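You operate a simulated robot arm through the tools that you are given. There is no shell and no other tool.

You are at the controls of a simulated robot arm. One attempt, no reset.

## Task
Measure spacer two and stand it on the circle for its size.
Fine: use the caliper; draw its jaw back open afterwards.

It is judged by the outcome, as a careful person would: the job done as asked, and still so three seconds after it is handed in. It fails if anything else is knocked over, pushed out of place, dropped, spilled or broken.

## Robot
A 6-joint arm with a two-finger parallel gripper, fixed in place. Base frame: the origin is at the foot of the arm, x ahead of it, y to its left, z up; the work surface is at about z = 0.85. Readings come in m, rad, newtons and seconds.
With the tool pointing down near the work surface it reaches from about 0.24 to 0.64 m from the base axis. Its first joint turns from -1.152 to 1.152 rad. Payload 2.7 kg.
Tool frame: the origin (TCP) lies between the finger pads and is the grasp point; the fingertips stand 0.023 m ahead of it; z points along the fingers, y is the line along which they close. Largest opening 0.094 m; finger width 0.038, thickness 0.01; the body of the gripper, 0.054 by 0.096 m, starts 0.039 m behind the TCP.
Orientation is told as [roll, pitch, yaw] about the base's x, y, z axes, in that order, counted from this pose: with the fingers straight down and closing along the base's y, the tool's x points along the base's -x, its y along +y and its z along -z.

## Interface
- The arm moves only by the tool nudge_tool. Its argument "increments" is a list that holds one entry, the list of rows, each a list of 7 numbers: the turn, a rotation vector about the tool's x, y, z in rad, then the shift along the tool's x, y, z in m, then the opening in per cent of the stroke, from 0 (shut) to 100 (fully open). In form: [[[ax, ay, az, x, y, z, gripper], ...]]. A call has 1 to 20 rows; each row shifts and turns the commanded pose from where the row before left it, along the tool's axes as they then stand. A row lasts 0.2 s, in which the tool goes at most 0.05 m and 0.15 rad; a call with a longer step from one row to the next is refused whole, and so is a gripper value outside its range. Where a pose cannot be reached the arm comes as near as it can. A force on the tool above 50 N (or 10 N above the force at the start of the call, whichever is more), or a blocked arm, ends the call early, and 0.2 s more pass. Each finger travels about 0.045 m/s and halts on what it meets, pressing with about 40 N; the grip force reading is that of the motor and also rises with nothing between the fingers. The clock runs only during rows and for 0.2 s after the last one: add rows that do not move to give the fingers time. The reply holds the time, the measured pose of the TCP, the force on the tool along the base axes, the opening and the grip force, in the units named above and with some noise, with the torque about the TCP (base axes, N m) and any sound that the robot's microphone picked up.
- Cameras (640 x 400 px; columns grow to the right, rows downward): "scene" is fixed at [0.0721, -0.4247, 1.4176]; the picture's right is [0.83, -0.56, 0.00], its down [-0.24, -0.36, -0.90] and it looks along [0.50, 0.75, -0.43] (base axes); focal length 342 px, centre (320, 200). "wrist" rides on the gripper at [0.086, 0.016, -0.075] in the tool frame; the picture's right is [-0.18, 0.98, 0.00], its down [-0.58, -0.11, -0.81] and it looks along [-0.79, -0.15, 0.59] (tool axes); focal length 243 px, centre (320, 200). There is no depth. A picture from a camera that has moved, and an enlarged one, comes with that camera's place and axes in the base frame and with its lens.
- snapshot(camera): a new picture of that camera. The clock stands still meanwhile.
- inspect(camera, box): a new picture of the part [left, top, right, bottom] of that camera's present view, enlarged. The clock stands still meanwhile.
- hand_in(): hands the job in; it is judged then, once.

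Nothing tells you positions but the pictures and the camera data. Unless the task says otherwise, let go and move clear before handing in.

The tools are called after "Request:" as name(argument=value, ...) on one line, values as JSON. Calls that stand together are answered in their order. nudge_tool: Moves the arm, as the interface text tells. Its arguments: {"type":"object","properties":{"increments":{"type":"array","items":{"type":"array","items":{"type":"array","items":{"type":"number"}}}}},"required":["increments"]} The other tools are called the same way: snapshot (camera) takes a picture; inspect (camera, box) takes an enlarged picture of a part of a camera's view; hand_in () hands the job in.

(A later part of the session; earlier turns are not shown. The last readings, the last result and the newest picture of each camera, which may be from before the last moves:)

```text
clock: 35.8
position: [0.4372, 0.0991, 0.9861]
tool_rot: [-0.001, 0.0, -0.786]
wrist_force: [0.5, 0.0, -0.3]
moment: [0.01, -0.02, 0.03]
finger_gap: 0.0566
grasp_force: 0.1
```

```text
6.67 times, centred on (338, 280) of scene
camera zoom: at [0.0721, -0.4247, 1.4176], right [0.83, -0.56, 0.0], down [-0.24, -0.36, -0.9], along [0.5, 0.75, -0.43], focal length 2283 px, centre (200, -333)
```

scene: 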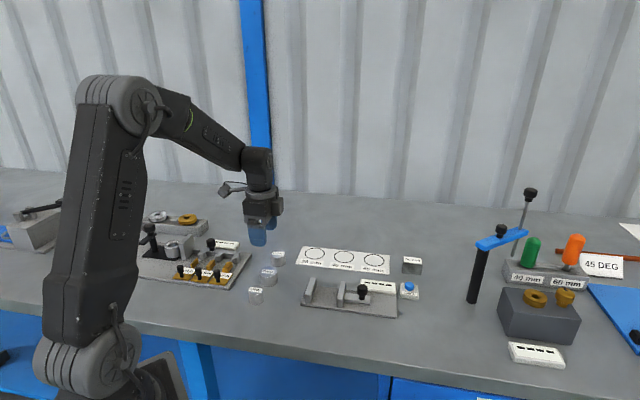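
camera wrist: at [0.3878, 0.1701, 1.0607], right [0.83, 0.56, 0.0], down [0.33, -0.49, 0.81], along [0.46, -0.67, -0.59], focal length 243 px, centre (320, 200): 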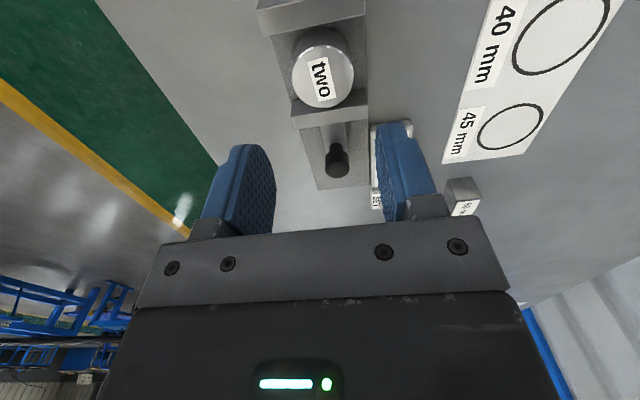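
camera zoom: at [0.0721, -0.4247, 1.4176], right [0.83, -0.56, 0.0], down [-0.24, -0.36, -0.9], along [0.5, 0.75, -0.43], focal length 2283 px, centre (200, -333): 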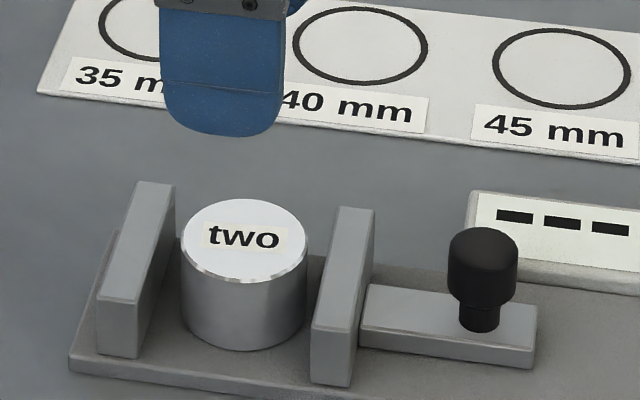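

Spacer two stands neatly between the jaws. Back to the knob to close the jaw on it.

Request:
nudge_tool(increments=[[[0, 0, 0, -0.03, 0.0005, 0, 40], [0, 0, 0, -0.03, 0, 0, 40], [0, 0, 0, -0.0245, 0, 0, 40], [0, 0, 0, 0, 0, 0.04, 40], [0, 0, 0, 0, 0, 0.03, 40], [0, 0, 0, 0, 0, 0.021, 40], [0, 0, 0, 0, 0, 0, 40]]])

Request:
snapshot(camera="wrist")

```text
clock: 37.4
position: [0.4986, 0.0418, 0.8948]
tool_rot: [-0.001, 0.001, -0.785]
wrist_force: [-0.7, -0.7, 0.0]
moment: [0.01, -0.02, -0.04]
finger_gap: 0.0375
grasp_force: 0.0
```

```text
taken
camera wrist: at [0.4491, 0.1128, 0.9684], right [0.83, 0.56, 0.0], down [0.33, -0.49, 0.81], along [0.46, -0.67, -0.59], focal length 243 px, centre (320, 200)
```

wrist: 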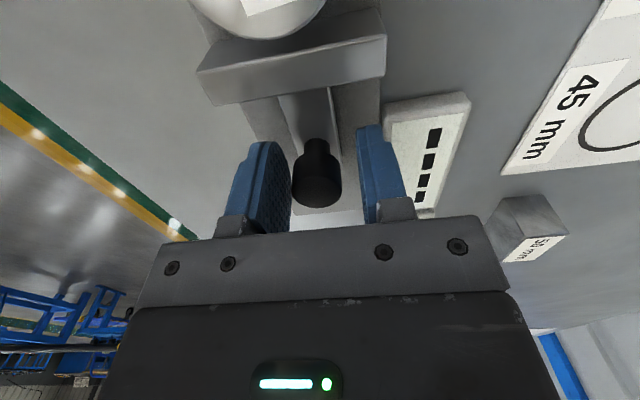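

Request:
nudge_tool(increments=[[[0, 0, 0, 0, -0.0018, 0, 40], [0, 0, 0, 0, 0, 0, 40], [0, 0, 0, 0, 0, 0, 15], [0, 0, 0, 0, 0, 0, 15], [0, 0, 0, 0, 0, 0, 15], [0, 0, 0, 0.003, 0, 0, 15], [0, 0, 0, 0.003, 0, 0, 15], [0, 0, 0, 0, 0, 0, 15], [0, 0, 0, 0, 0, 0, 15]]])

Request:
snapshot(camera="wrist")

Request:
inspect(camera="scene", box=[290, 250, 418, 330])

```text
clock: 39.4
position: [0.4935, 0.0432, 0.893]
tool_rot: [0.0, -0.001, -0.785]
wrist_force: [5.4, 5.8, -1.2]
moment: [-0.33, 0.43, -0.06]
finger_gap: 0.0235
grasp_force: 45.3
```

```text
taken
camera wrist: at [0.4445, 0.1149, 0.9683], right [0.82, 0.57, 0.0], down [0.33, -0.49, 0.81], along [0.46, -0.67, -0.59], focal length 243 px, centre (320, 200)
```

wrist: 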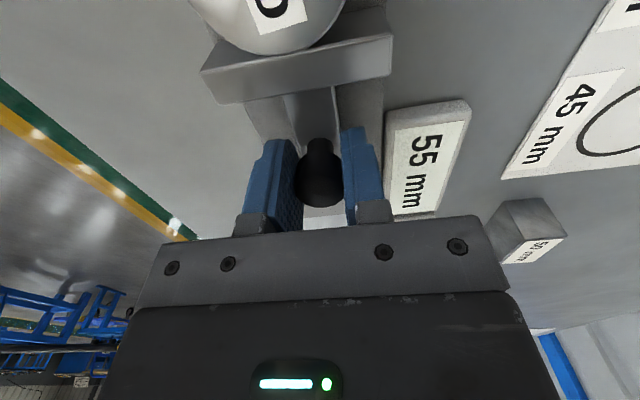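

```text
5.00 times, centred on (354, 290) of scene
camera zoom: at [0.0723, -0.4245, 1.4177], right [0.83, -0.56, 0.0], down [-0.24, -0.36, -0.9], along [0.5, 0.75, -0.43], focal length 1712 px, centre (150, -250)
```

zoom: 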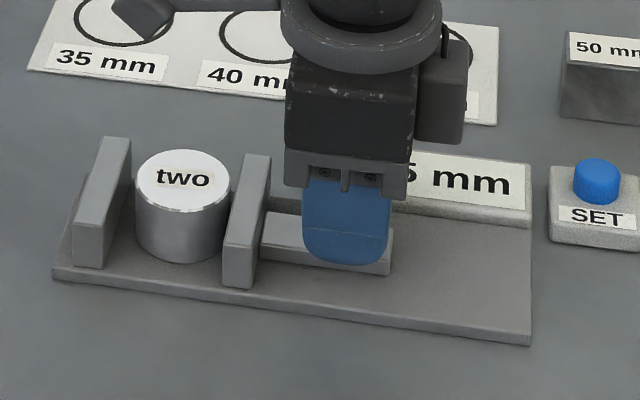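

Reading 55 mm, with about 10 mm of free travel left. I'll close 6 mm, then proceed gently.

Request:
nudge_tool(increments=[[[0, 0, 0, 0.002, 0.0002, 0, 15], [0, 0, 0, 0.002, 0, 0, 15], [0, 0, 0, 0.002, 0, 0, 15], [0, 0, 0, 0, 0, 0, 15], [0, 0, 0, 0, 0, 0, 15]]])

Request:
snapshot(camera="wrist")

Request:
inspect(camera="scene", box=[290, 250, 418, 330])

```text
clock: 40.6
position: [0.4897, 0.0456, 0.8929]
tool_rot: [0.001, 0.002, -0.784]
wrist_force: [13.1, 11.5, -7.5]
moment: [-0.65, 0.03, -0.01]
finger_gap: 0.0235
grasp_force: 45.1
```

```text
taken
camera wrist: at [0.4406, 0.1187, 0.9683], right [0.82, 0.57, 0.0], down [0.33, -0.49, 0.81], along [0.46, -0.66, -0.59], focal length 243 px, centre (320, 200)
```

wrist: 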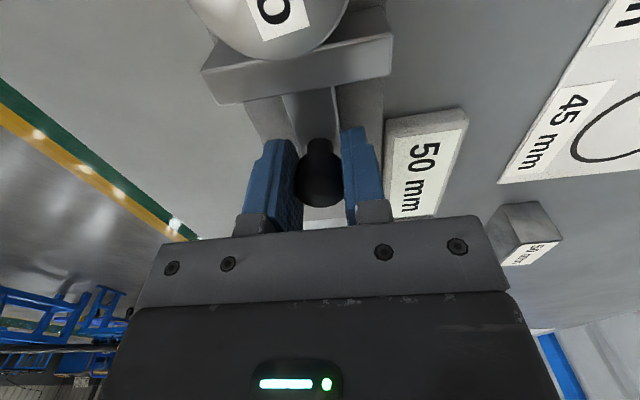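

```text
5.00 times, centred on (354, 290) of scene
camera zoom: at [0.0725, -0.4243, 1.4177], right [0.83, -0.56, 0.0], down [-0.24, -0.36, -0.9], along [0.5, 0.75, -0.43], focal length 1712 px, centre (150, -250)
```

zoom: 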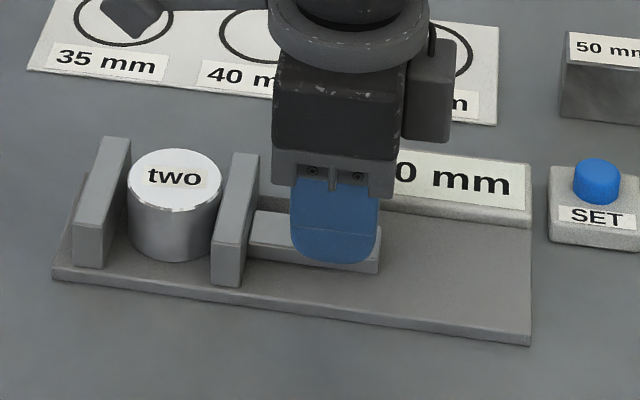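

Reading 50 mm and nearly in contact. I'll relieve the side load and close in 1 mm steps.

Request:
nudge_tool(increments=[[[0, 0, 0, 0, 0.001, 0.0003, 15], [0, 0, 0, 0.001, 0, 0, 15], [0, 0, 0, 0.001, 0, 0, 15], [0, 0, 0, 0.001, 0, 0, 15], [0, 0, 0, 0, 0, 0, 15], [0, 0, 0, 0, 0, 0, 15]]])

Request:
inspect(camera="scene", box=[290, 250, 418, 330])

Request:
inspect(camera="wrist", box=[370, 90, 490, 220])

```text
clock: 42.0
position: [0.4882, 0.0505, 0.8931]
tool_rot: [0.001, -0.001, -0.785]
wrist_force: [-0.2, -1.3, -2.4]
moment: [0.08, -0.86, -0.09]
finger_gap: 0.0234
grasp_force: 44.9
```

```text
5.00 times, centred on (354, 290) of scene
camera zoom: at [0.0721, -0.4247, 1.4176], right [0.83, -0.56, 0.0], down [-0.24, -0.36, -0.9], along [0.5, 0.75, -0.43], focal length 1712 px, centre (150, -250)
```

zoom: 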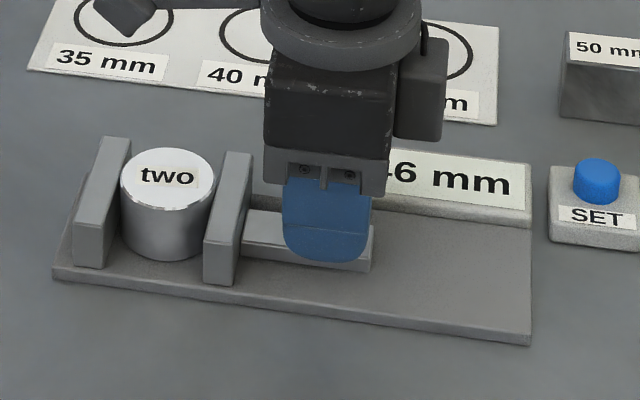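

```text
3.08 times, centred on (430, 155) of wrist
camera zoom: at [0.4383, 0.1213, 0.9684], right [0.83, 0.56, 0.0], down [0.33, -0.49, 0.81], along [0.45, -0.67, -0.59], focal length 746 px, centre (-18, 338)
```

zoom: 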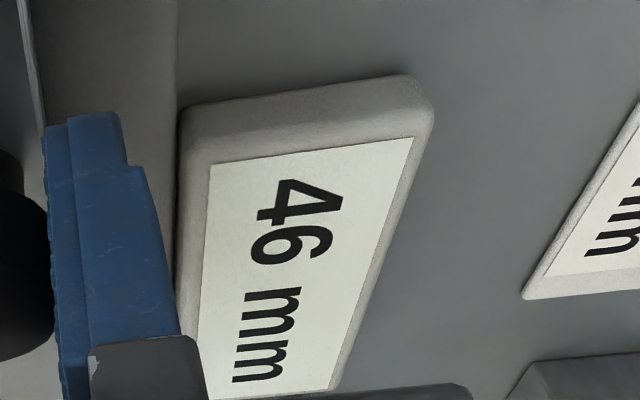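

46 mm with no resistance yet. One more careful step or two.

Request:
nudge_tool(increments=[[[0, 0, 0, 0.001, 0, 0, 15], [0, 0, 0, 0.001, 0, 0, 15], [0, 0, 0, 0, 0, 0, 15], [0, 0, 0, 0, 0, 0, 15]]])

Request:
inspect(camera="scene", box=[290, 250, 418, 330])

Request:
inspect(camera="wrist", box=[370, 90, 490, 220])

```text
clock: 43.0
position: [0.4863, 0.0512, 0.8931]
tool_rot: [-0.003, 0.0, -0.785]
wrist_force: [1.1, -15.6, -7.0]
moment: [0.49, -0.33, 0.0]
finger_gap: 0.0237
grasp_force: 44.8
```

```text
5.00 times, centred on (354, 290) of scene
camera zoom: at [0.0722, -0.4251, 1.4175], right [0.83, -0.56, 0.0], down [-0.24, -0.36, -0.9], along [0.5, 0.75, -0.43], focal length 1712 px, centre (150, -250)
```

zoom: 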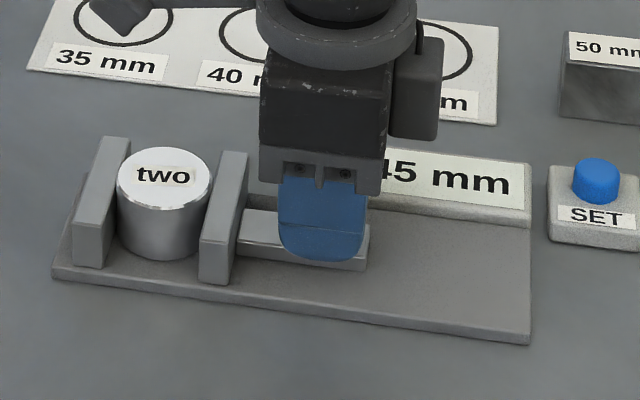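

```text
3.08 times, centred on (430, 155) of wrist
camera zoom: at [0.4372, 0.1226, 0.9684], right [0.83, 0.56, 0.0], down [0.34, -0.49, 0.81], along [0.45, -0.67, -0.59], focal length 746 px, centre (-18, 338)
```

zoom: 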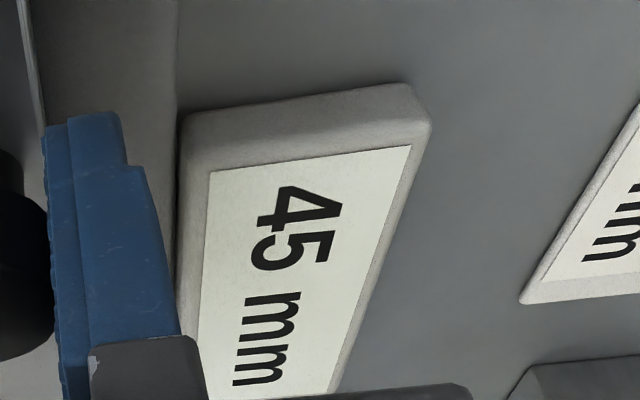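

Reading 45 mm with about 12 N resistance along the slide. I'll push 1 mm more to confirm the reading holds.

Request:
nudge_tool(increments=[[[0, 0, 0, 0.001, -0.0006, 0, 15], [0, 0, 0, 0, 0, 0, 15], [0, 0, 0, 0, 0, 0, 15], [0, 0, 0, 0, 0, 0, 15]]])

Request:
inspect(camera="scene", box=[290, 250, 418, 330])

Request:
inspect(camera="scene", box=[300, 265, 364, 305])

```text
clock: 44.0
position: [0.4869, 0.0501, 0.8939]
tool_rot: [0.002, -0.001, -0.785]
wrist_force: [17.0, -15.0, -12.5]
moment: [-0.71, 0.14, -0.08]
finger_gap: 0.0236
grasp_force: 45.1
```

```text
5.00 times, centred on (354, 290) of scene
camera zoom: at [0.0727, -0.425, 1.4175], right [0.83, -0.56, 0.0], down [-0.24, -0.36, -0.9], along [0.5, 0.75, -0.43], focal length 1712 px, centre (150, -250)
```

zoom: 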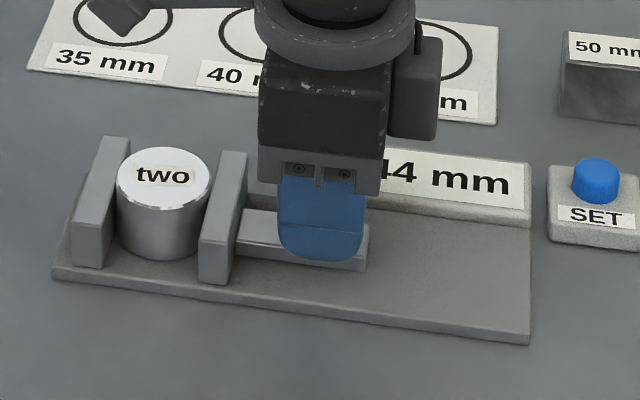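

```text
10.00 times, centred on (332, 285) of scene
camera zoom: at [0.0727, -0.425, 1.4175], right [0.83, -0.56, 0.0], down [-0.24, -0.36, -0.9], along [0.5, 0.75, -0.43], focal length 3424 px, centre (200, -650)
```

zoom: 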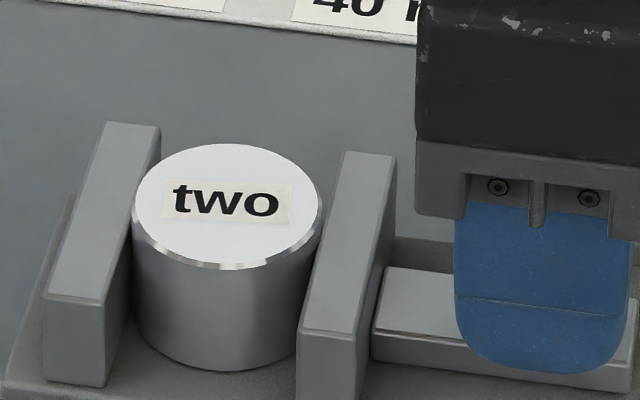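

Request:
nudge_tool(increments=[[[0, 0, 0, 0.001, 0, 0, 15], [0, 0, 0, 0, 0, 0, 15], [0, 0, 0, 0, 0, 0, 15], [0, 0, 0, 0, 0, 0, 15]]])

Request:
inspect(camera="wrist", box=[370, 90, 490, 220])

Request:
inspect(camera="scene", box=[290, 250, 418, 330])

```text
clock: 45.0
position: [0.4865, 0.0512, 0.8937]
tool_rot: [0.001, -0.005, -0.784]
wrist_force: [26.6, -16.1, -14.5]
moment: [-0.48, 0.35, -0.04]
finger_gap: 0.0232
grasp_force: 45.0
```

```text
3.08 times, centred on (430, 155) of wrist
camera zoom: at [0.4362, 0.1229, 0.9684], right [0.82, 0.57, 0.0], down [0.33, -0.49, 0.81], along [0.46, -0.67, -0.59], focal length 746 px, centre (-18, 338)
```

zoom: 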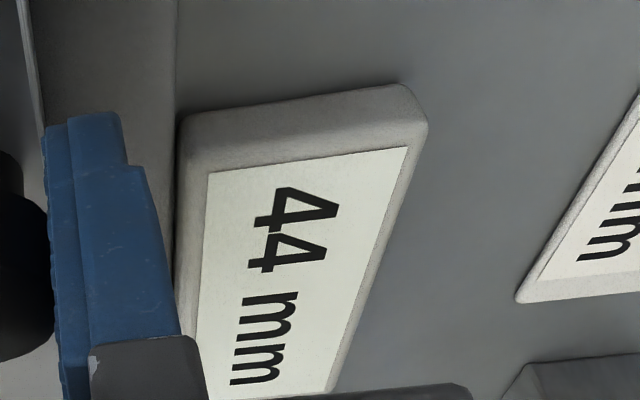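

```text
5.00 times, centred on (354, 290) of scene
camera zoom: at [0.073, -0.4251, 1.4174], right [0.83, -0.56, 0.0], down [-0.24, -0.36, -0.9], along [0.5, 0.75, -0.43], focal length 1712 px, centre (150, -250)
```

zoom: 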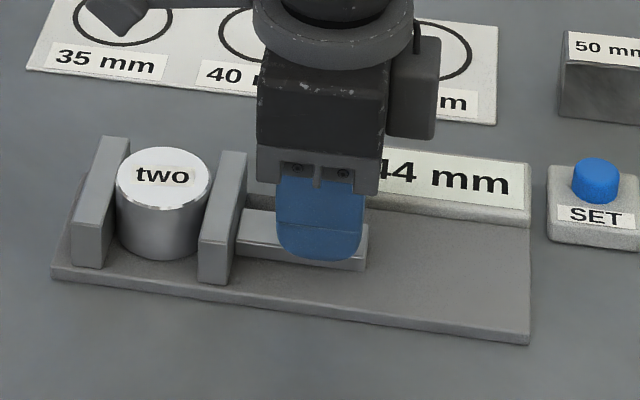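

The reading settles at 44 mm under ~30 N, and the gripper's own gap (about 44 mm) and the pictures agree. The only circle that fits is 45 mm. Now I'll draw the jaw back open.

Request:
nudge_tool(increments=[[[0, 0, 0, -0.003, 0, 0, 15], [0, 0, 0, -0.004, 0, 0, 15], [0, 0, 0, -0.004, 0, 0, 15], [0, 0, 0, 0, 0, 0, 15], [0, 0, 0, 0, 0, 0, 15]]])

```text
clock: 46.2
position: [0.4927, 0.0443, 0.8934]
tool_rot: [0.001, 0.001, -0.785]
wrist_force: [3.2, 6.5, -2.5]
moment: [1.34, 0.52, 0.06]
finger_gap: 0.023
grasp_force: 45.0
```

Request:
nudge_tool(increments=[[[0, 0, 0, -0.003, 0, 0, 15], [0, 0, 0, -0.003, 0, 0, 15], [0, 0, 0, -0.001, 0, 0, 15], [0, 0, 0, 0, 0, 0, 15], [0, 0, 0, 0, 0, 0, 15]]])

Request:
inspect(camera="scene", box=[290, 250, 418, 330])

Request:
snapshot(camera="wrist")

```text
clock: 47.4
position: [0.4976, 0.0395, 0.8931]
tool_rot: [-0.002, 0.001, -0.785]
wrist_force: [-18.0, 7.3, 17.5]
moment: [0.27, -0.34, 0.06]
finger_gap: 0.0235
grasp_force: 45.0
```

```text
5.00 times, centred on (354, 290) of scene
camera zoom: at [0.0714, -0.4245, 1.4177], right [0.83, -0.56, 0.0], down [-0.24, -0.36, -0.9], along [0.5, 0.75, -0.43], focal length 1712 px, centre (150, -250)
```

zoom: 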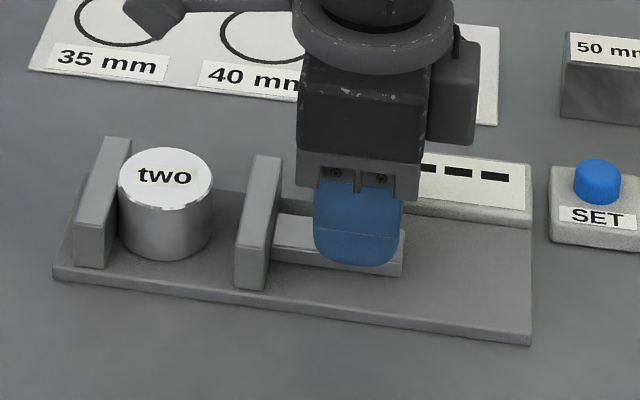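

```text
taken
camera wrist: at [0.4477, 0.1118, 0.9688], right [0.82, 0.57, 0.0], down [0.34, -0.49, 0.81], along [0.46, -0.67, -0.59], focal length 243 px, centre (320, 200)
```

wrist: 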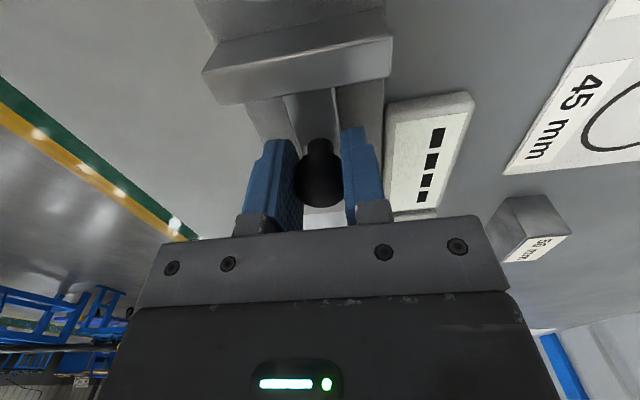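

The jaw is fully open. I'll release the knob, rise, and test whether I can reach the 45 mm circle (about (0.637, 0.152)) with the tool vertical before picking the spacer up.

Request:
nudge_tool(increments=[[[0, 0, 0, 0.001, 0, -0.001, 15], [0, 0, 0, 0, 0, 0, 40], [0, 0, 0, 0, 0, 0, 40], [0, 0, 0, 0, 0, -0.03, 40], [0, 0, 0, 0, 0, -0.04, 60], [0, 0, 0, 0, 0, -0.03, 70], [0, 0, 0, 0, 0.03, 0, 70], [0, 0, 0, 0, 0.03, 0, 70], [0, 0, 0, -0.005, 0.03, 0, 70], [0, 0, 0, -0.005, 0.03, 0, 70], [0, 0, 0, -0.005, 0.03, 0, 70], [0, 0, 0, -0.005, 0.028, 0, 70], [0, 0, 0, 0, 0, 0, 70], [0, 0, 0, 0, 0, 0, 70]]])

Request:
snapshot(camera="wrist")

Request:
inspect(camera="scene", box=[290, 210, 434, 300])

```text
clock: 50.4
position: [0.617, 0.1453, 0.9904]
tool_rot: [0.0, -0.001, -0.786]
wrist_force: [-0.1, -0.8, -0.8]
moment: [-0.02, -0.03, 0.0]
finger_gap: 0.0658
grasp_force: 0.1
out of reach, approached as far as the arm can: row 12
```

```text
taken
camera wrist: at [0.5673, 0.2169, 1.0643], right [0.83, 0.56, 0.0], down [0.33, -0.49, 0.81], along [0.46, -0.67, -0.59], focal length 243 px, centre (320, 200)
```

wrist: 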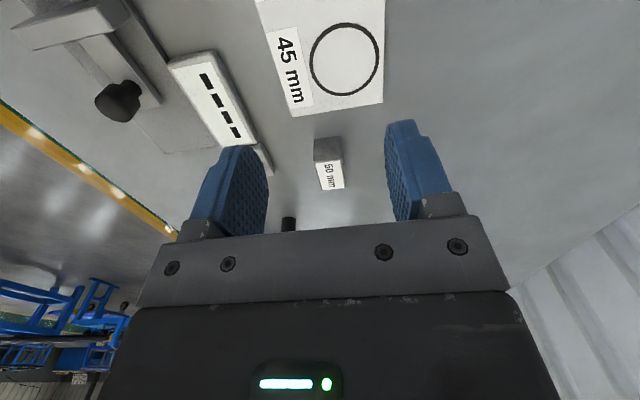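

```text
4.44 times, centred on (362, 255) of scene
camera zoom: at [0.0721, -0.4247, 1.4176], right [0.83, -0.56, 0.0], down [-0.24, -0.36, -0.9], along [0.5, 0.75, -0.43], focal length 1522 px, centre (133, -44)
```

zoom: 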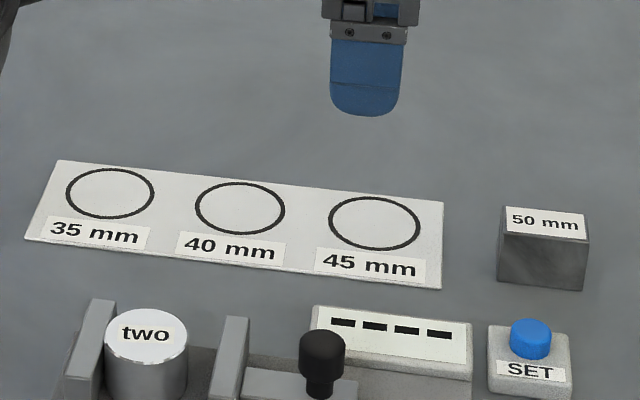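

Vertical reach stops at about r = 0.634, while the circle centre is at r ≈ 0.655 (about (0.637, 0.151)). A ~12° outward tilt about the closing axis, turned to the radial direction, should reach it; I'll rehearse that empty-handed first.

Request:
nudge_tool(increments=[[[0, 0, 0, 0, -0.03, 0, 70], [0, 0, 0, 0, -0.03, 0, 70], [0, 0, -0.1453, 0, 0, 0, 70], [0, 0, -0.1453, 0, 0, 0, 70], [0, 0, -0.1453, 0, 0, 0, 70], [0, 0, -0.1453, 0, 0, 0, 70], [0, 0, -0.1453, 0, 0, 0, 70], [0, 0, -0.1453, 0, 0, 0, 70], [0, 0, -0.1453, 0, 0, 0, 70], [0, -0.105, 0, 0, 0, 0, 70], [0, -0.105, 0, 0, 0, 0, 70], [0, 0, 0, 0, 0, 0, 70]]])

```text
clock: 53.0
position: [0.5737, 0.1025, 0.9894]
tool_rot: [0.0, -0.213, 0.233]
wrist_force: [0.5, -0.4, 0.7]
moment: [-0.01, 0.01, -0.01]
finger_gap: 0.0659
grasp_force: 0.0
```

Request:
nudge_tool(increments=[[[0, 0, 0, -0.0185, 0.0109, 0.0296, 70], [0, 0, 0, -0.0185, 0.0109, 0.0296, 70], [0, 0, 0, -0.0186, 0.0108, 0.0296, 70], [0, 0, 0, 0, 0, 0, 70], [0, 0, 0, 0, 0, 0, 70]]])

Request:
snapshot(camera="wrist")

Request:
inspect(camera="scene", box=[290, 210, 434, 300])

```text
clock: 54.2
position: [0.639, 0.1486, 0.915]
tool_rot: [0.001, -0.209, 0.231]
wrist_force: [-0.4, 0.6, 0.9]
moment: [0.02, 0.0, 0.01]
finger_gap: 0.0659
grasp_force: 0.2
```

```text
taken
camera wrist: at [0.5363, 0.141, 0.9701], right [-0.05, 1.0, 0.04], down [0.41, -0.01, 0.91], along [0.91, 0.06, -0.41], focal length 243 px, centre (320, 200)
```

wrist: 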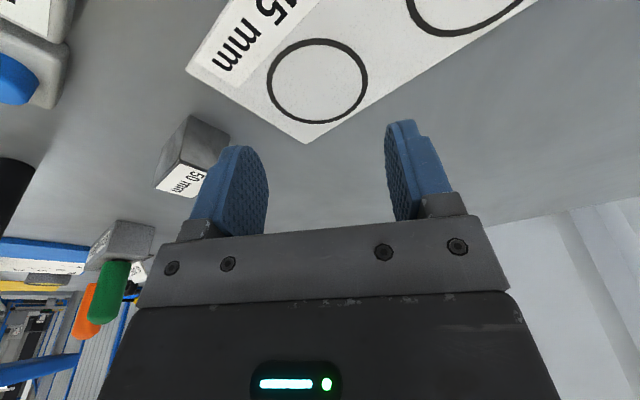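

```text
4.44 times, centred on (362, 255) of scene
camera zoom: at [0.0721, -0.4247, 1.4176], right [0.83, -0.56, 0.0], down [-0.24, -0.36, -0.9], along [0.5, 0.75, -0.43], focal length 1522 px, centre (133, -44)
```

zoom: 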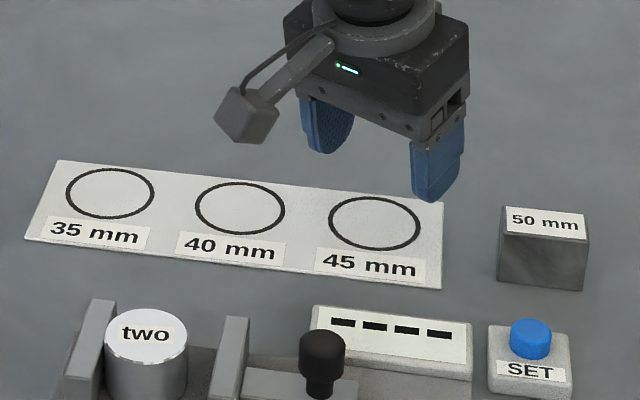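

The tilted pose reaches the circle. I'll zoom in to pin down the circle's centre from here, and test the last bit of descent.

Request:
inspect(camera="wrist", box=[220, 0, 420, 150])

Request:
nudge_tool(increments=[[[0, 0, 0, 0.0032, 0, 0.0147, 70], [0, 0, 0, 0.0021, 0, 0.0098, 70], [0, 0, 0, 0, 0, 0, 70], [0, 0, 0, 0, 0, 0, 70]]])

Request:
inspect(camera="scene", box=[330, 220, 426, 280])

Request:
snapshot(camera="wrist")

```text
2.67 times, centred on (320, 75) of wrist
camera zoom: at [0.5363, 0.141, 0.9701], right [-0.05, 1.0, 0.04], down [0.41, -0.01, 0.91], along [0.91, 0.06, -0.41], focal length 647 px, centre (320, 533)
```

zoom: 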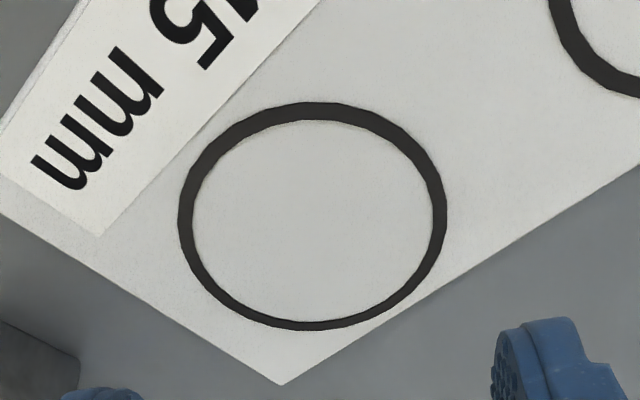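

```text
clock: 55.2
position: [0.637, 0.1497, 0.8901]
tool_rot: [0.0, -0.211, 0.232]
wrist_force: [-0.4, 1.0, -0.4]
moment: [0.01, 0.0, -0.03]
finger_gap: 0.0658
grasp_force: 0.0
```

```text
6.67 times, centred on (378, 250) of scene
camera zoom: at [0.0721, -0.4247, 1.4176], right [0.83, -0.56, 0.0], down [-0.24, -0.36, -0.9], along [0.5, 0.75, -0.43], focal length 2283 px, centre (-67, -133)
```

zoom: 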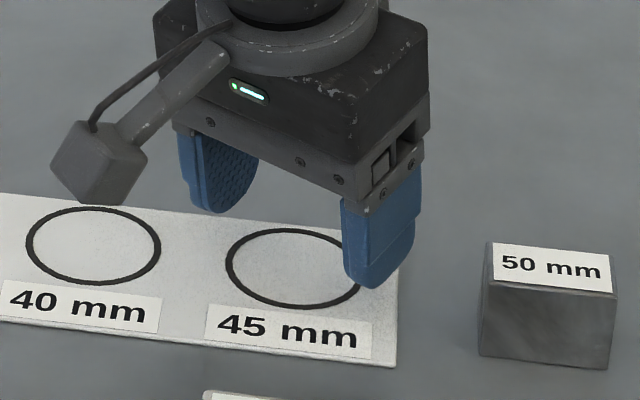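

```text
taken
camera wrist: at [0.5361, 0.1421, 0.9451], right [-0.05, 1.0, 0.04], down [0.41, -0.01, 0.91], along [0.91, 0.06, -0.41], focal length 243 px, centre (320, 200)
```

wrist: 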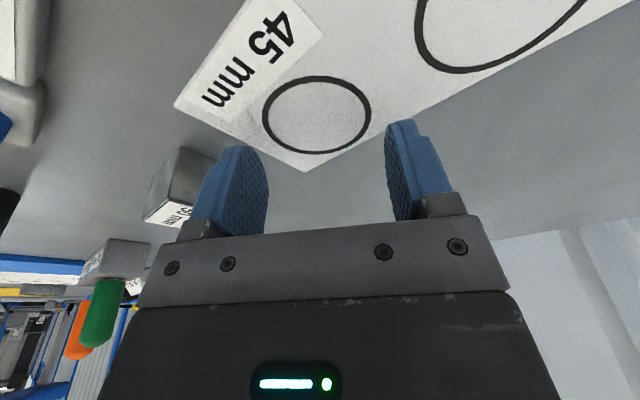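

The rehearsal pose works, and the circle centre is at about (0.639, 0.149). Now I'll rise, turn back to yaw -45° keeping the tilt, and go above the spacer in the caliper.

Request:
nudge_tool(increments=[[[0, 0, 0, -0.0063, 0, -0.0293, 70], [0, 0, 0, 0.022, 0, -0.0406, 70], [0, 0, 0, 0.022, 0, -0.0406, 70], [0.0304, 0, 0.1421, 0, 0, 0, 70], [0.0304, 0, 0.1421, 0, 0, 0, 70], [0.0304, 0, 0.1421, 0, 0, 0, 70], [0.0304, 0, 0.1421, 0, 0, 0, 70], [0.0304, 0, 0.1421, 0, 0, 0, 70], [0.0304, 0, 0.1421, 0, 0, 0, 70], [0.0304, 0, 0.1421, 0, 0, 0, 70], [0, 0, 0, 0.0194, -0.0311, -0.0042, 70], [0, 0, 0, 0.0194, -0.0311, -0.0042, 70], [0, 0, 0, 0.0194, -0.0311, -0.0042, 70], [0, 0, 0, 0.0194, -0.0311, -0.0042, 70], [0, 0, 0, 0, 0, 0, 70]]])

Request:
snapshot(camera="wrist")

Request:
inspect(camera="scene", box=[270, 220, 398, 300])

```text
clock: 58.4
position: [0.4366, 0.1067, 0.9931]
tool_rot: [0.0, -0.212, -0.785]
wrist_force: [1.0, -0.5, -0.1]
moment: [0.0, -0.01, -0.05]
finger_gap: 0.0657
grasp_force: 0.1
```

```text
taken
camera wrist: at [0.3772, 0.1883, 1.047], right [0.82, 0.57, 0.04], down [0.21, -0.36, 0.91], along [0.53, -0.74, -0.41], focal length 243 px, centre (320, 200)
```

wrist: 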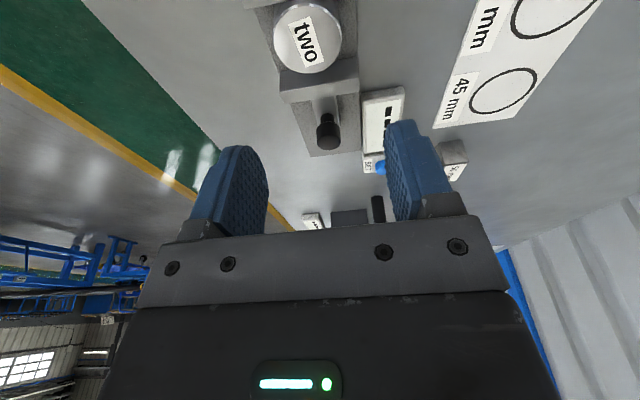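

```text
5.00 times, centred on (334, 260) of scene
camera zoom: at [0.0721, -0.4247, 1.4176], right [0.83, -0.56, 0.0], down [-0.24, -0.36, -0.9], along [0.5, 0.75, -0.43], focal length 1712 px, centre (250, -100)
```

zoom: 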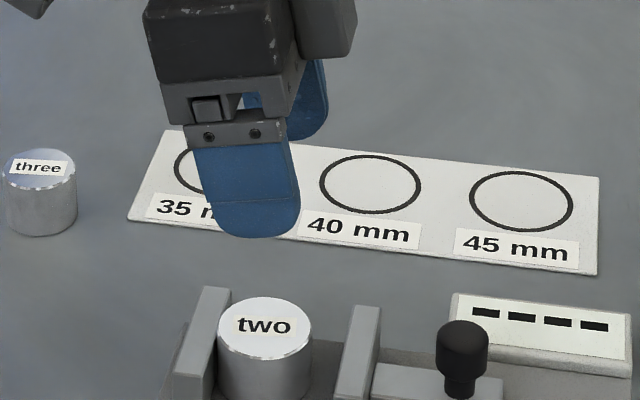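

Request:
inspect(camera="wrist", box=[230, 0, 390, 100])

```text
4.00 times, centred on (310, 50) of wrist
camera zoom: at [0.3772, 0.1883, 1.047], right [0.82, 0.57, 0.04], down [0.21, -0.36, 0.91], along [0.53, -0.74, -0.41], focal length 970 px, centre (360, 800)
```

zoom: 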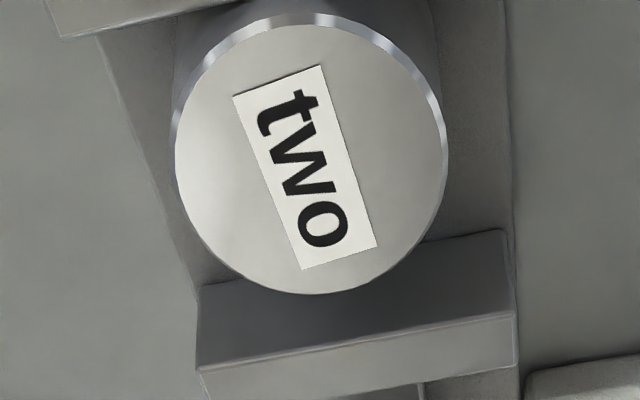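

The spacer's top centre is at e≈0.2334, n≈0.3805, and the fingers clear the fixed jaw by about 5 mm. I'll descend partway, correcting n by 3.7 mm.

Request:
nudge_tool(increments=[[[0, 0, 0, 0.0069, -0.0019, 0.0369, 70], [0, 0, 0, 0.0079, -0.0018, 0.0366, 70], [0, 0, 0, 0, 0, 0, 70], [0, 0, 0, 0, 0, 0, 70]]])

Request:
snapshot(camera="wrist")

Request:
inspect(camera="scene", box=[290, 250, 386, 310])

```text
clock: 59.4
position: [0.4342, 0.1019, 0.9178]
tool_rot: [0.0, -0.213, -0.785]
wrist_force: [-0.2, 0.0, 0.4]
moment: [-0.03, -0.05, 0.04]
finger_gap: 0.0658
grasp_force: 0.0
```

```text
taken
camera wrist: at [0.3734, 0.1845, 0.9726], right [0.82, 0.57, 0.04], down [0.21, -0.36, 0.91], along [0.53, -0.74, -0.41], focal length 243 px, centre (320, 200)
```

wrist: 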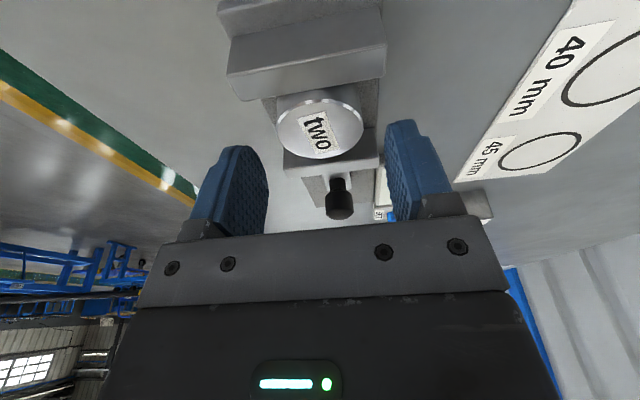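

```text
6.67 times, centred on (338, 280) of scene
camera zoom: at [0.0721, -0.4247, 1.4176], right [0.83, -0.56, 0.0], down [-0.24, -0.36, -0.9], along [0.5, 0.75, -0.43], focal length 2283 px, centre (200, -333)
```

zoom: 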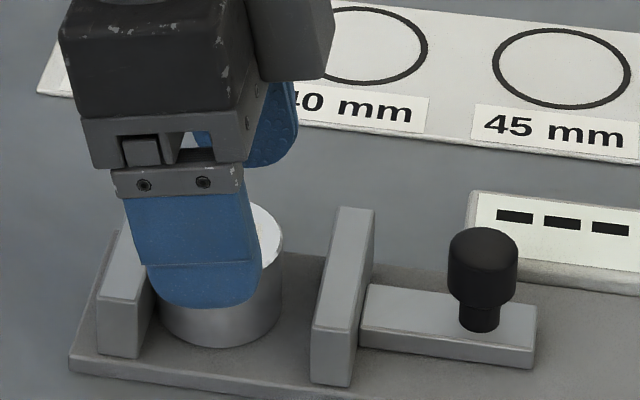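

Fingers look well placed around the spacer. I'll descend the last 29 mm and close on it.

Request:
nudge_tool(increments=[[[0, 0, 0, 0.0031, 0.0006, 0.0142, 70], [0, 0, 0, 0.003, 0.0005, 0.0141, 70], [0, 0, 0, 0, 0, 0, 70], [0, 0, 0, 0, 0, 0, 70]]])

Request:
inspect(camera="scene", box=[290, 250, 386, 310])

Request:
snapshot(camera="wrist")

```text
clock: 60.4
position: [0.4329, 0.1045, 0.8884]
tool_rot: [-0.001, -0.209, -0.784]
wrist_force: [-0.3, -0.3, -0.5]
moment: [-0.02, -0.02, 0.02]
finger_gap: 0.0657
grasp_force: 0.0
```

```text
6.67 times, centred on (338, 280) of scene
camera zoom: at [0.0721, -0.4247, 1.4176], right [0.83, -0.56, 0.0], down [-0.24, -0.36, -0.9], along [0.5, 0.75, -0.43], focal length 2283 px, centre (200, -333)
```

zoom: 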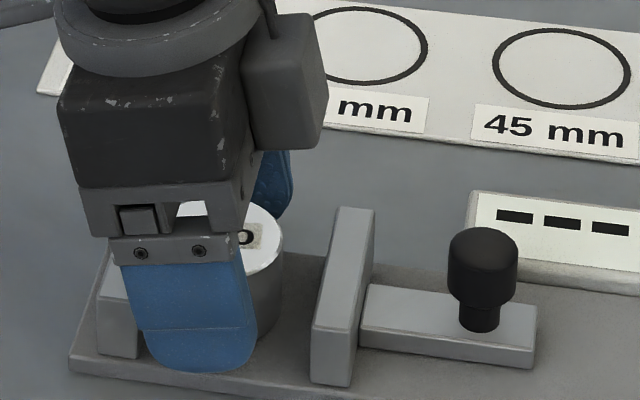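

```text
taken
camera wrist: at [0.373, 0.1863, 0.9437], right [0.82, 0.57, 0.04], down [0.21, -0.36, 0.91], along [0.53, -0.74, -0.41], focal length 243 px, centre (320, 200)
```

wrist: 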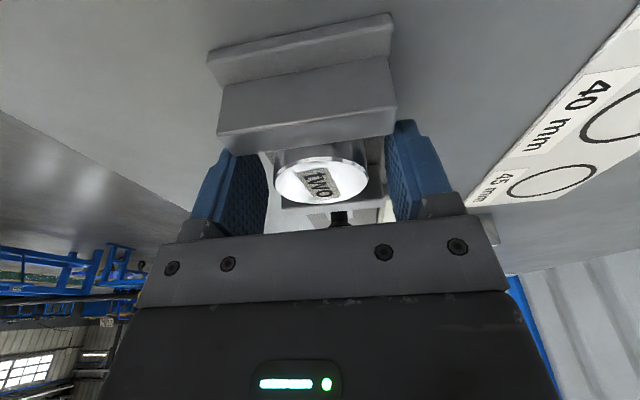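

The finger's left edge looks close to the fixed jaw's corner, so I'll shift 3 mm away along e before closing.

Request:
nudge_tool(increments=[[[0, 0, 0, -0.0029, 0, 0.0006, 70], [0, 0, 0, 0, 0, 0, 70], [0, 0, 0, 0, 0, 0, 55], [0, 0, 0, 0, 0, 0, 55]]])

Request:
inspect(camera="scene", box=[300, 260, 380, 310])

```text
clock: 61.4
position: [0.4358, 0.1009, 0.8883]
tool_rot: [-0.001, -0.21, -0.784]
wrist_force: [0.5, -1.1, -0.3]
moment: [0.03, 0.01, -0.03]
finger_gap: 0.0516
grasp_force: 0.0
```

```text
8.00 times, centred on (340, 285) of scene
camera zoom: at [0.0721, -0.4247, 1.4176], right [0.83, -0.56, 0.0], down [-0.24, -0.36, -0.9], along [0.5, 0.75, -0.43], focal length 2740 px, centre (160, -480)
```

zoom: 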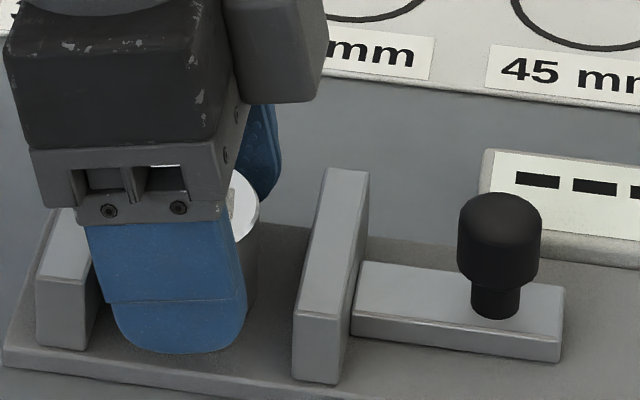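

Clear of the jaw and no contact force. Closing on the spacer.

Request:
nudge_tool(increments=[[[0, 0, 0, 0, 0, 0, 40], [0, 0, 0, 0, 0, 0, 40], [0, 0, 0, 0, 0, 0, 40]]])

Request:
snapshot(camera="wrist")

```text
clock: 62.2
position: [0.4353, 0.102, 0.889]
tool_rot: [0.001, -0.211, -0.785]
wrist_force: [0.1, 0.1, 0.8]
moment: [-0.02, -0.04, 0.05]
finger_gap: 0.044
grasp_force: 40.4
```

```text
taken
camera wrist: at [0.3758, 0.1833, 0.9432], right [0.82, 0.57, 0.04], down [0.21, -0.36, 0.91], along [0.53, -0.74, -0.41], focal length 243 px, centre (320, 200)
```

wrist: 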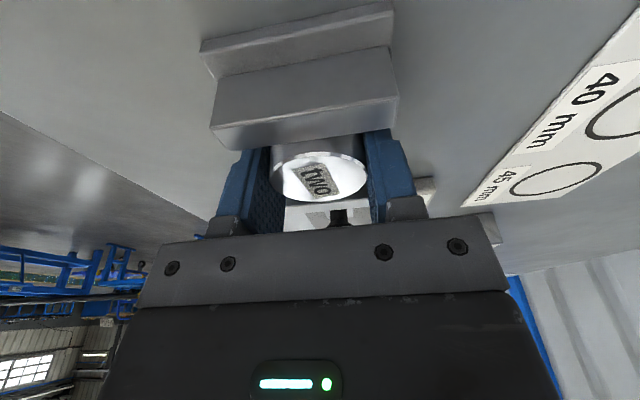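

Request:
inspect(camera="wrist", box=[240, 120, 400, 220])

```text
4.00 times, centred on (320, 170) of wrist
camera zoom: at [0.3758, 0.1833, 0.9432], right [0.82, 0.57, 0.04], down [0.21, -0.36, 0.91], along [0.53, -0.74, -0.41], focal length 970 px, centre (320, 320)
```

zoom: 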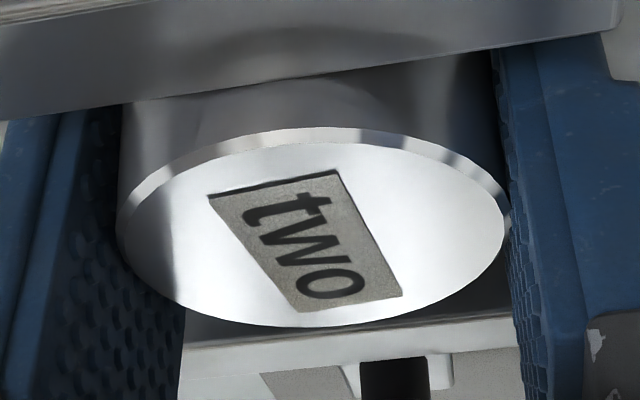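

Gripped at 44 mm, with the spacer about 2.5 mm to the inner side of the TCP. I'll lift straight up, carry it away, and turn to the radial orientation.

Request:
nudge_tool(increments=[[[0, 0, 0, -0.0021, 0, -0.0098, 40], [0, 0, 0, -0.0063, 0, -0.0293, 40], [0, 0, 0, -0.0063, 0, -0.0293, 40], [0, 0, 0, -0.0063, 0, -0.0293, 40], [0, 0, 0, 0, 0, 0, 40]]])

Request:
inspect(camera="scene", box=[270, 220, 398, 300])

```text
clock: 63.4
position: [0.4341, 0.1023, 0.988]
tool_rot: [0.0, -0.209, -0.784]
wrist_force: [0.2, 0.4, -1.5]
moment: [0.01, -0.05, -0.01]
finger_gap: 0.0441
grasp_force: 39.8
```

```text
5.00 times, centred on (334, 260) of scene
camera zoom: at [0.0721, -0.4247, 1.4176], right [0.83, -0.56, 0.0], down [-0.24, -0.36, -0.9], along [0.5, 0.75, -0.43], focal length 1712 px, centre (250, -100)
```

zoom: 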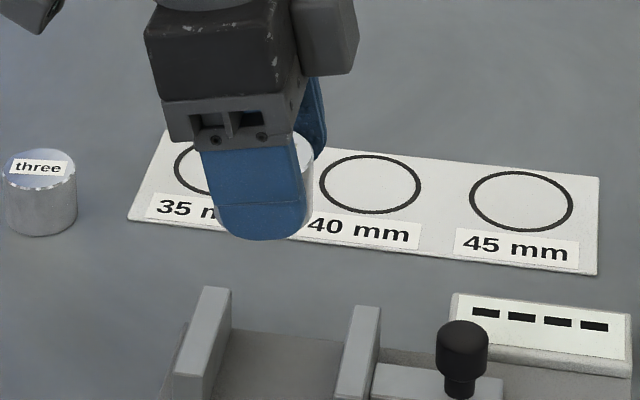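

Request:
nudge_tool(increments=[[[0, 0, 0, -0.0188, 0.0314, 0.0041, 40], [0, 0, 0, -0.0188, 0.0314, 0.0041, 40], [0, 0, 0, -0.0188, 0.0314, 0.0041, 40], [0, 0, 0, -0.0188, 0.0314, 0.0041, 40], [0, 0, 0, 0, 0, 0, 40], [-0.0304, 0, -0.1421, 0, 0, 0, 40], [-0.0304, 0, -0.1421, 0, 0, 0, 40], [-0.0304, 0, -0.1421, 0, 0, 0, 40], [-0.0304, 0, -0.1421, 0, 0, 0, 40], [-0.0304, 0, -0.1421, 0, 0, 0, 40], [-0.0304, 0, -0.1421, 0, 0, 0, 40], [-0.0304, 0, -0.1421, 0, 0, 0, 40], [0, 0, 0, 0, 0, 0, 40], [0, 0, 0, 0, 0, 0, 40]]])

Request:
snapshot(camera="wrist")

Request:
inspect(camera="scene", box=[290, 210, 434, 300])

```text
clock: 66.4
position: [0.578, 0.1363, 0.9866]
tool_rot: [0.0, -0.209, 0.234]
wrist_force: [0.3, -0.4, -1.5]
moment: [-0.01, 0.01, 0.02]
finger_gap: 0.0444
grasp_force: 39.6
```

```text
taken
camera wrist: at [0.4777, 0.1281, 1.0414], right [-0.05, 1.0, 0.04], down [0.41, -0.01, 0.91], along [0.91, 0.06, -0.41], focal length 243 px, centre (320, 200)
```

wrist: 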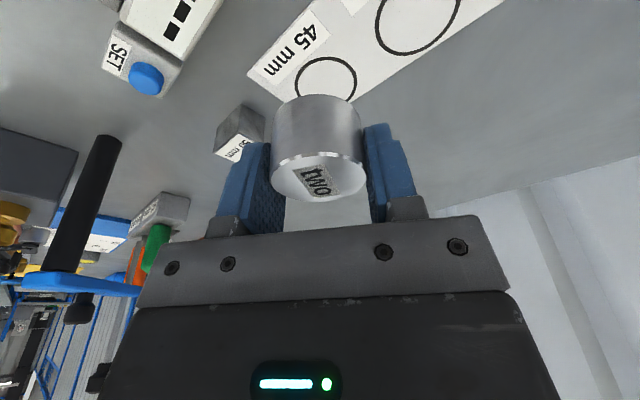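

```text
4.44 times, centred on (362, 255) of scene
camera zoom: at [0.0721, -0.4247, 1.4176], right [0.83, -0.56, 0.0], down [-0.24, -0.36, -0.9], along [0.5, 0.75, -0.43], focal length 1522 px, centre (133, -44)
```

zoom: 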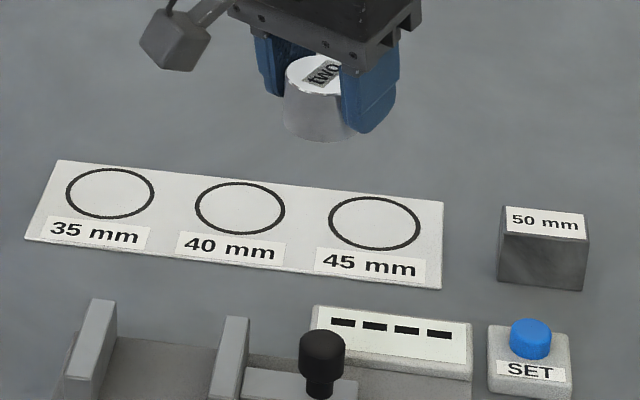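

The spacer hangs upright over the card. I'll move over the 45 mm circle, staying about 2 cm above the card, and check alignment.

Request:
nudge_tool(increments=[[[0, 0, 0, -0.0154, -0.0005, 0.0311, 40], [0, 0, 0, -0.0154, -0.0005, 0.0311, 40], [0, 0, 0, -0.0155, -0.0006, 0.0312, 40], [0, 0, 0, 0, 0, 0, 40], [0, 0, 0, 0, 0, 0, 40]]])

Request:
snapshot(camera="wrist")

Request:
inspect(camera="scene", box=[330, 220, 426, 280])

```text
clock: 67.6
position: [0.643, 0.1511, 0.9053]
tool_rot: [-0.001, -0.209, 0.232]
wrist_force: [0.0, 0.0, -0.6]
moment: [-0.01, 0.0, 0.0]
finger_gap: 0.0441
grasp_force: 39.7
```

```text
taken
camera wrist: at [0.5423, 0.1419, 0.9595], right [-0.05, 1.0, 0.04], down [0.41, -0.01, 0.91], along [0.91, 0.06, -0.41], focal length 243 px, centre (320, 200)
```

wrist: 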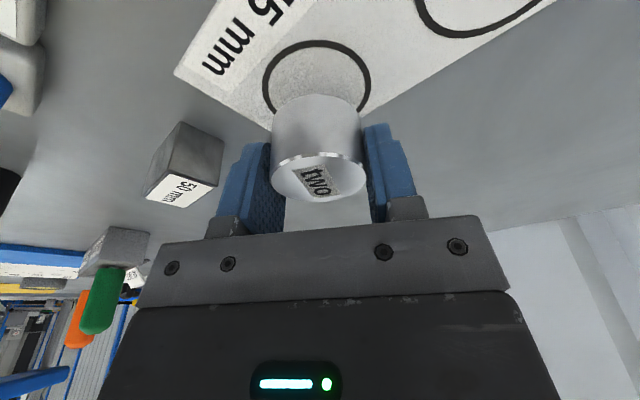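

```text
6.67 times, centred on (378, 250) of scene
camera zoom: at [0.0721, -0.4247, 1.4176], right [0.83, -0.56, 0.0], down [-0.24, -0.36, -0.9], along [0.5, 0.75, -0.43], focal length 2283 px, centre (-67, -133)
```

zoom: 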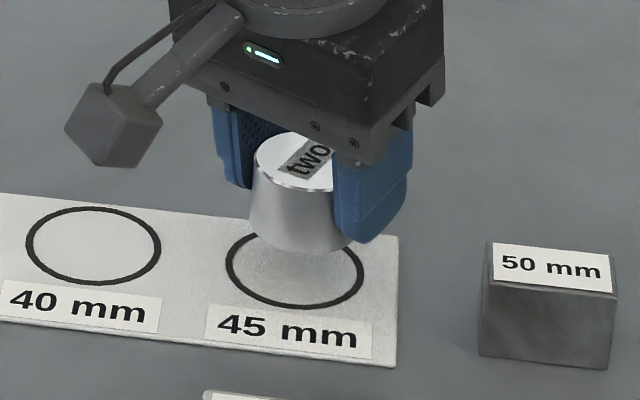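

By both cameras the spacer is within about 2 mm of the circle's centre and upright. I'll apply a small correction and lower to just above the card.

Request:
nudge_tool(increments=[[[0, 0, 0, 0.0029, 0.0007, 0.0086, 40], [0, 0, 0, 0.0019, 0, 0.0088, 40], [0, 0, 0, 0, 0, 0, 40], [0, 0, 0, 0, 0, 0, 40]]])

Request:
inspect(camera="scene", box=[338, 230, 418, 280])

Request:
snapshot(camera="wrist")

```text
clock: 68.6
position: [0.6427, 0.1518, 0.8865]
tool_rot: [-0.001, -0.21, 0.234]
wrist_force: [0.3, -0.3, -1.5]
moment: [0.01, -0.01, -0.01]
finger_gap: 0.0443
grasp_force: 40.2
```

```text
8.00 times, centred on (378, 255) of scene
camera zoom: at [0.0721, -0.4247, 1.4176], right [0.83, -0.56, 0.0], down [-0.24, -0.36, -0.9], along [0.5, 0.75, -0.43], focal length 2740 px, centre (-144, -240)
```

zoom: 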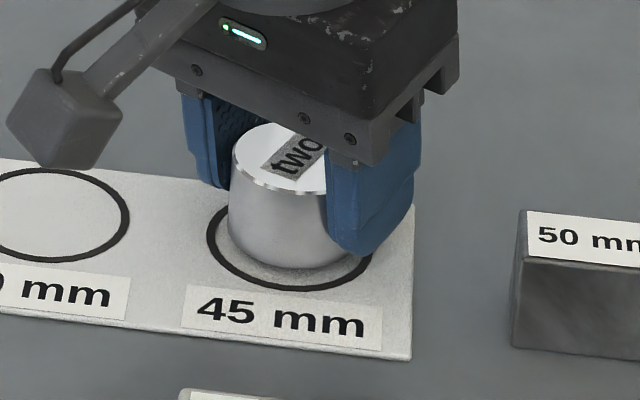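

```text
taken
camera wrist: at [0.5406, 0.1429, 0.9417], right [-0.05, 1.0, 0.04], down [0.41, -0.01, 0.91], along [0.91, 0.06, -0.41], focal length 243 px, centre (320, 200)
```

wrist: 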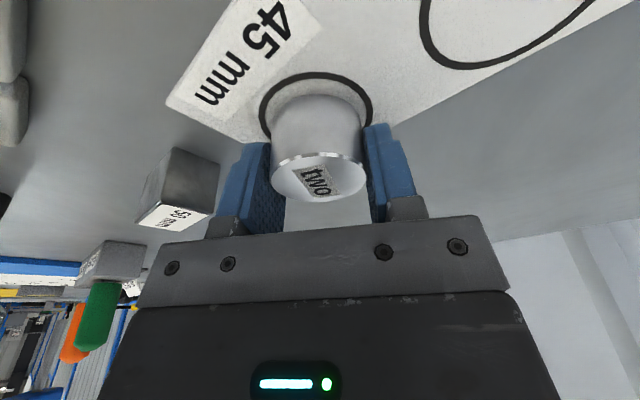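

Well centred in the circle. I'll lower in 1 mm steps until I feel the card.

Request:
nudge_tool(increments=[[[0, 0, 0, 0.0002, 0, 0.001, 40], [0, 0, 0, 0.0002, 0, 0.001, 40], [0, 0, 0, 0, 0, 0, 40], [0, 0, 0, 0, 0, 0, 40]]])

```text
clock: 69.6
position: [0.6419, 0.1498, 0.8832]
tool_rot: [0.0, -0.208, 0.232]
wrist_force: [-0.8, 0.0, -1.7]
moment: [0.01, 0.0, -0.01]
finger_gap: 0.044
grasp_force: 40.0
```

Request:
nudge_tool(increments=[[[0, 0, 0, 0.0002, 0, 0.001, 40], [0, 0, 0, 0, 0, 0, 40], [0, 0, 0, 0, 0, 0, 40]]])

```text
clock: 70.4
position: [0.6421, 0.1506, 0.8837]
tool_rot: [-0.002, -0.21, 0.232]
wrist_force: [0.7, -0.6, -1.3]
moment: [0.01, 0.02, -0.03]
finger_gap: 0.0441
grasp_force: 39.7
```

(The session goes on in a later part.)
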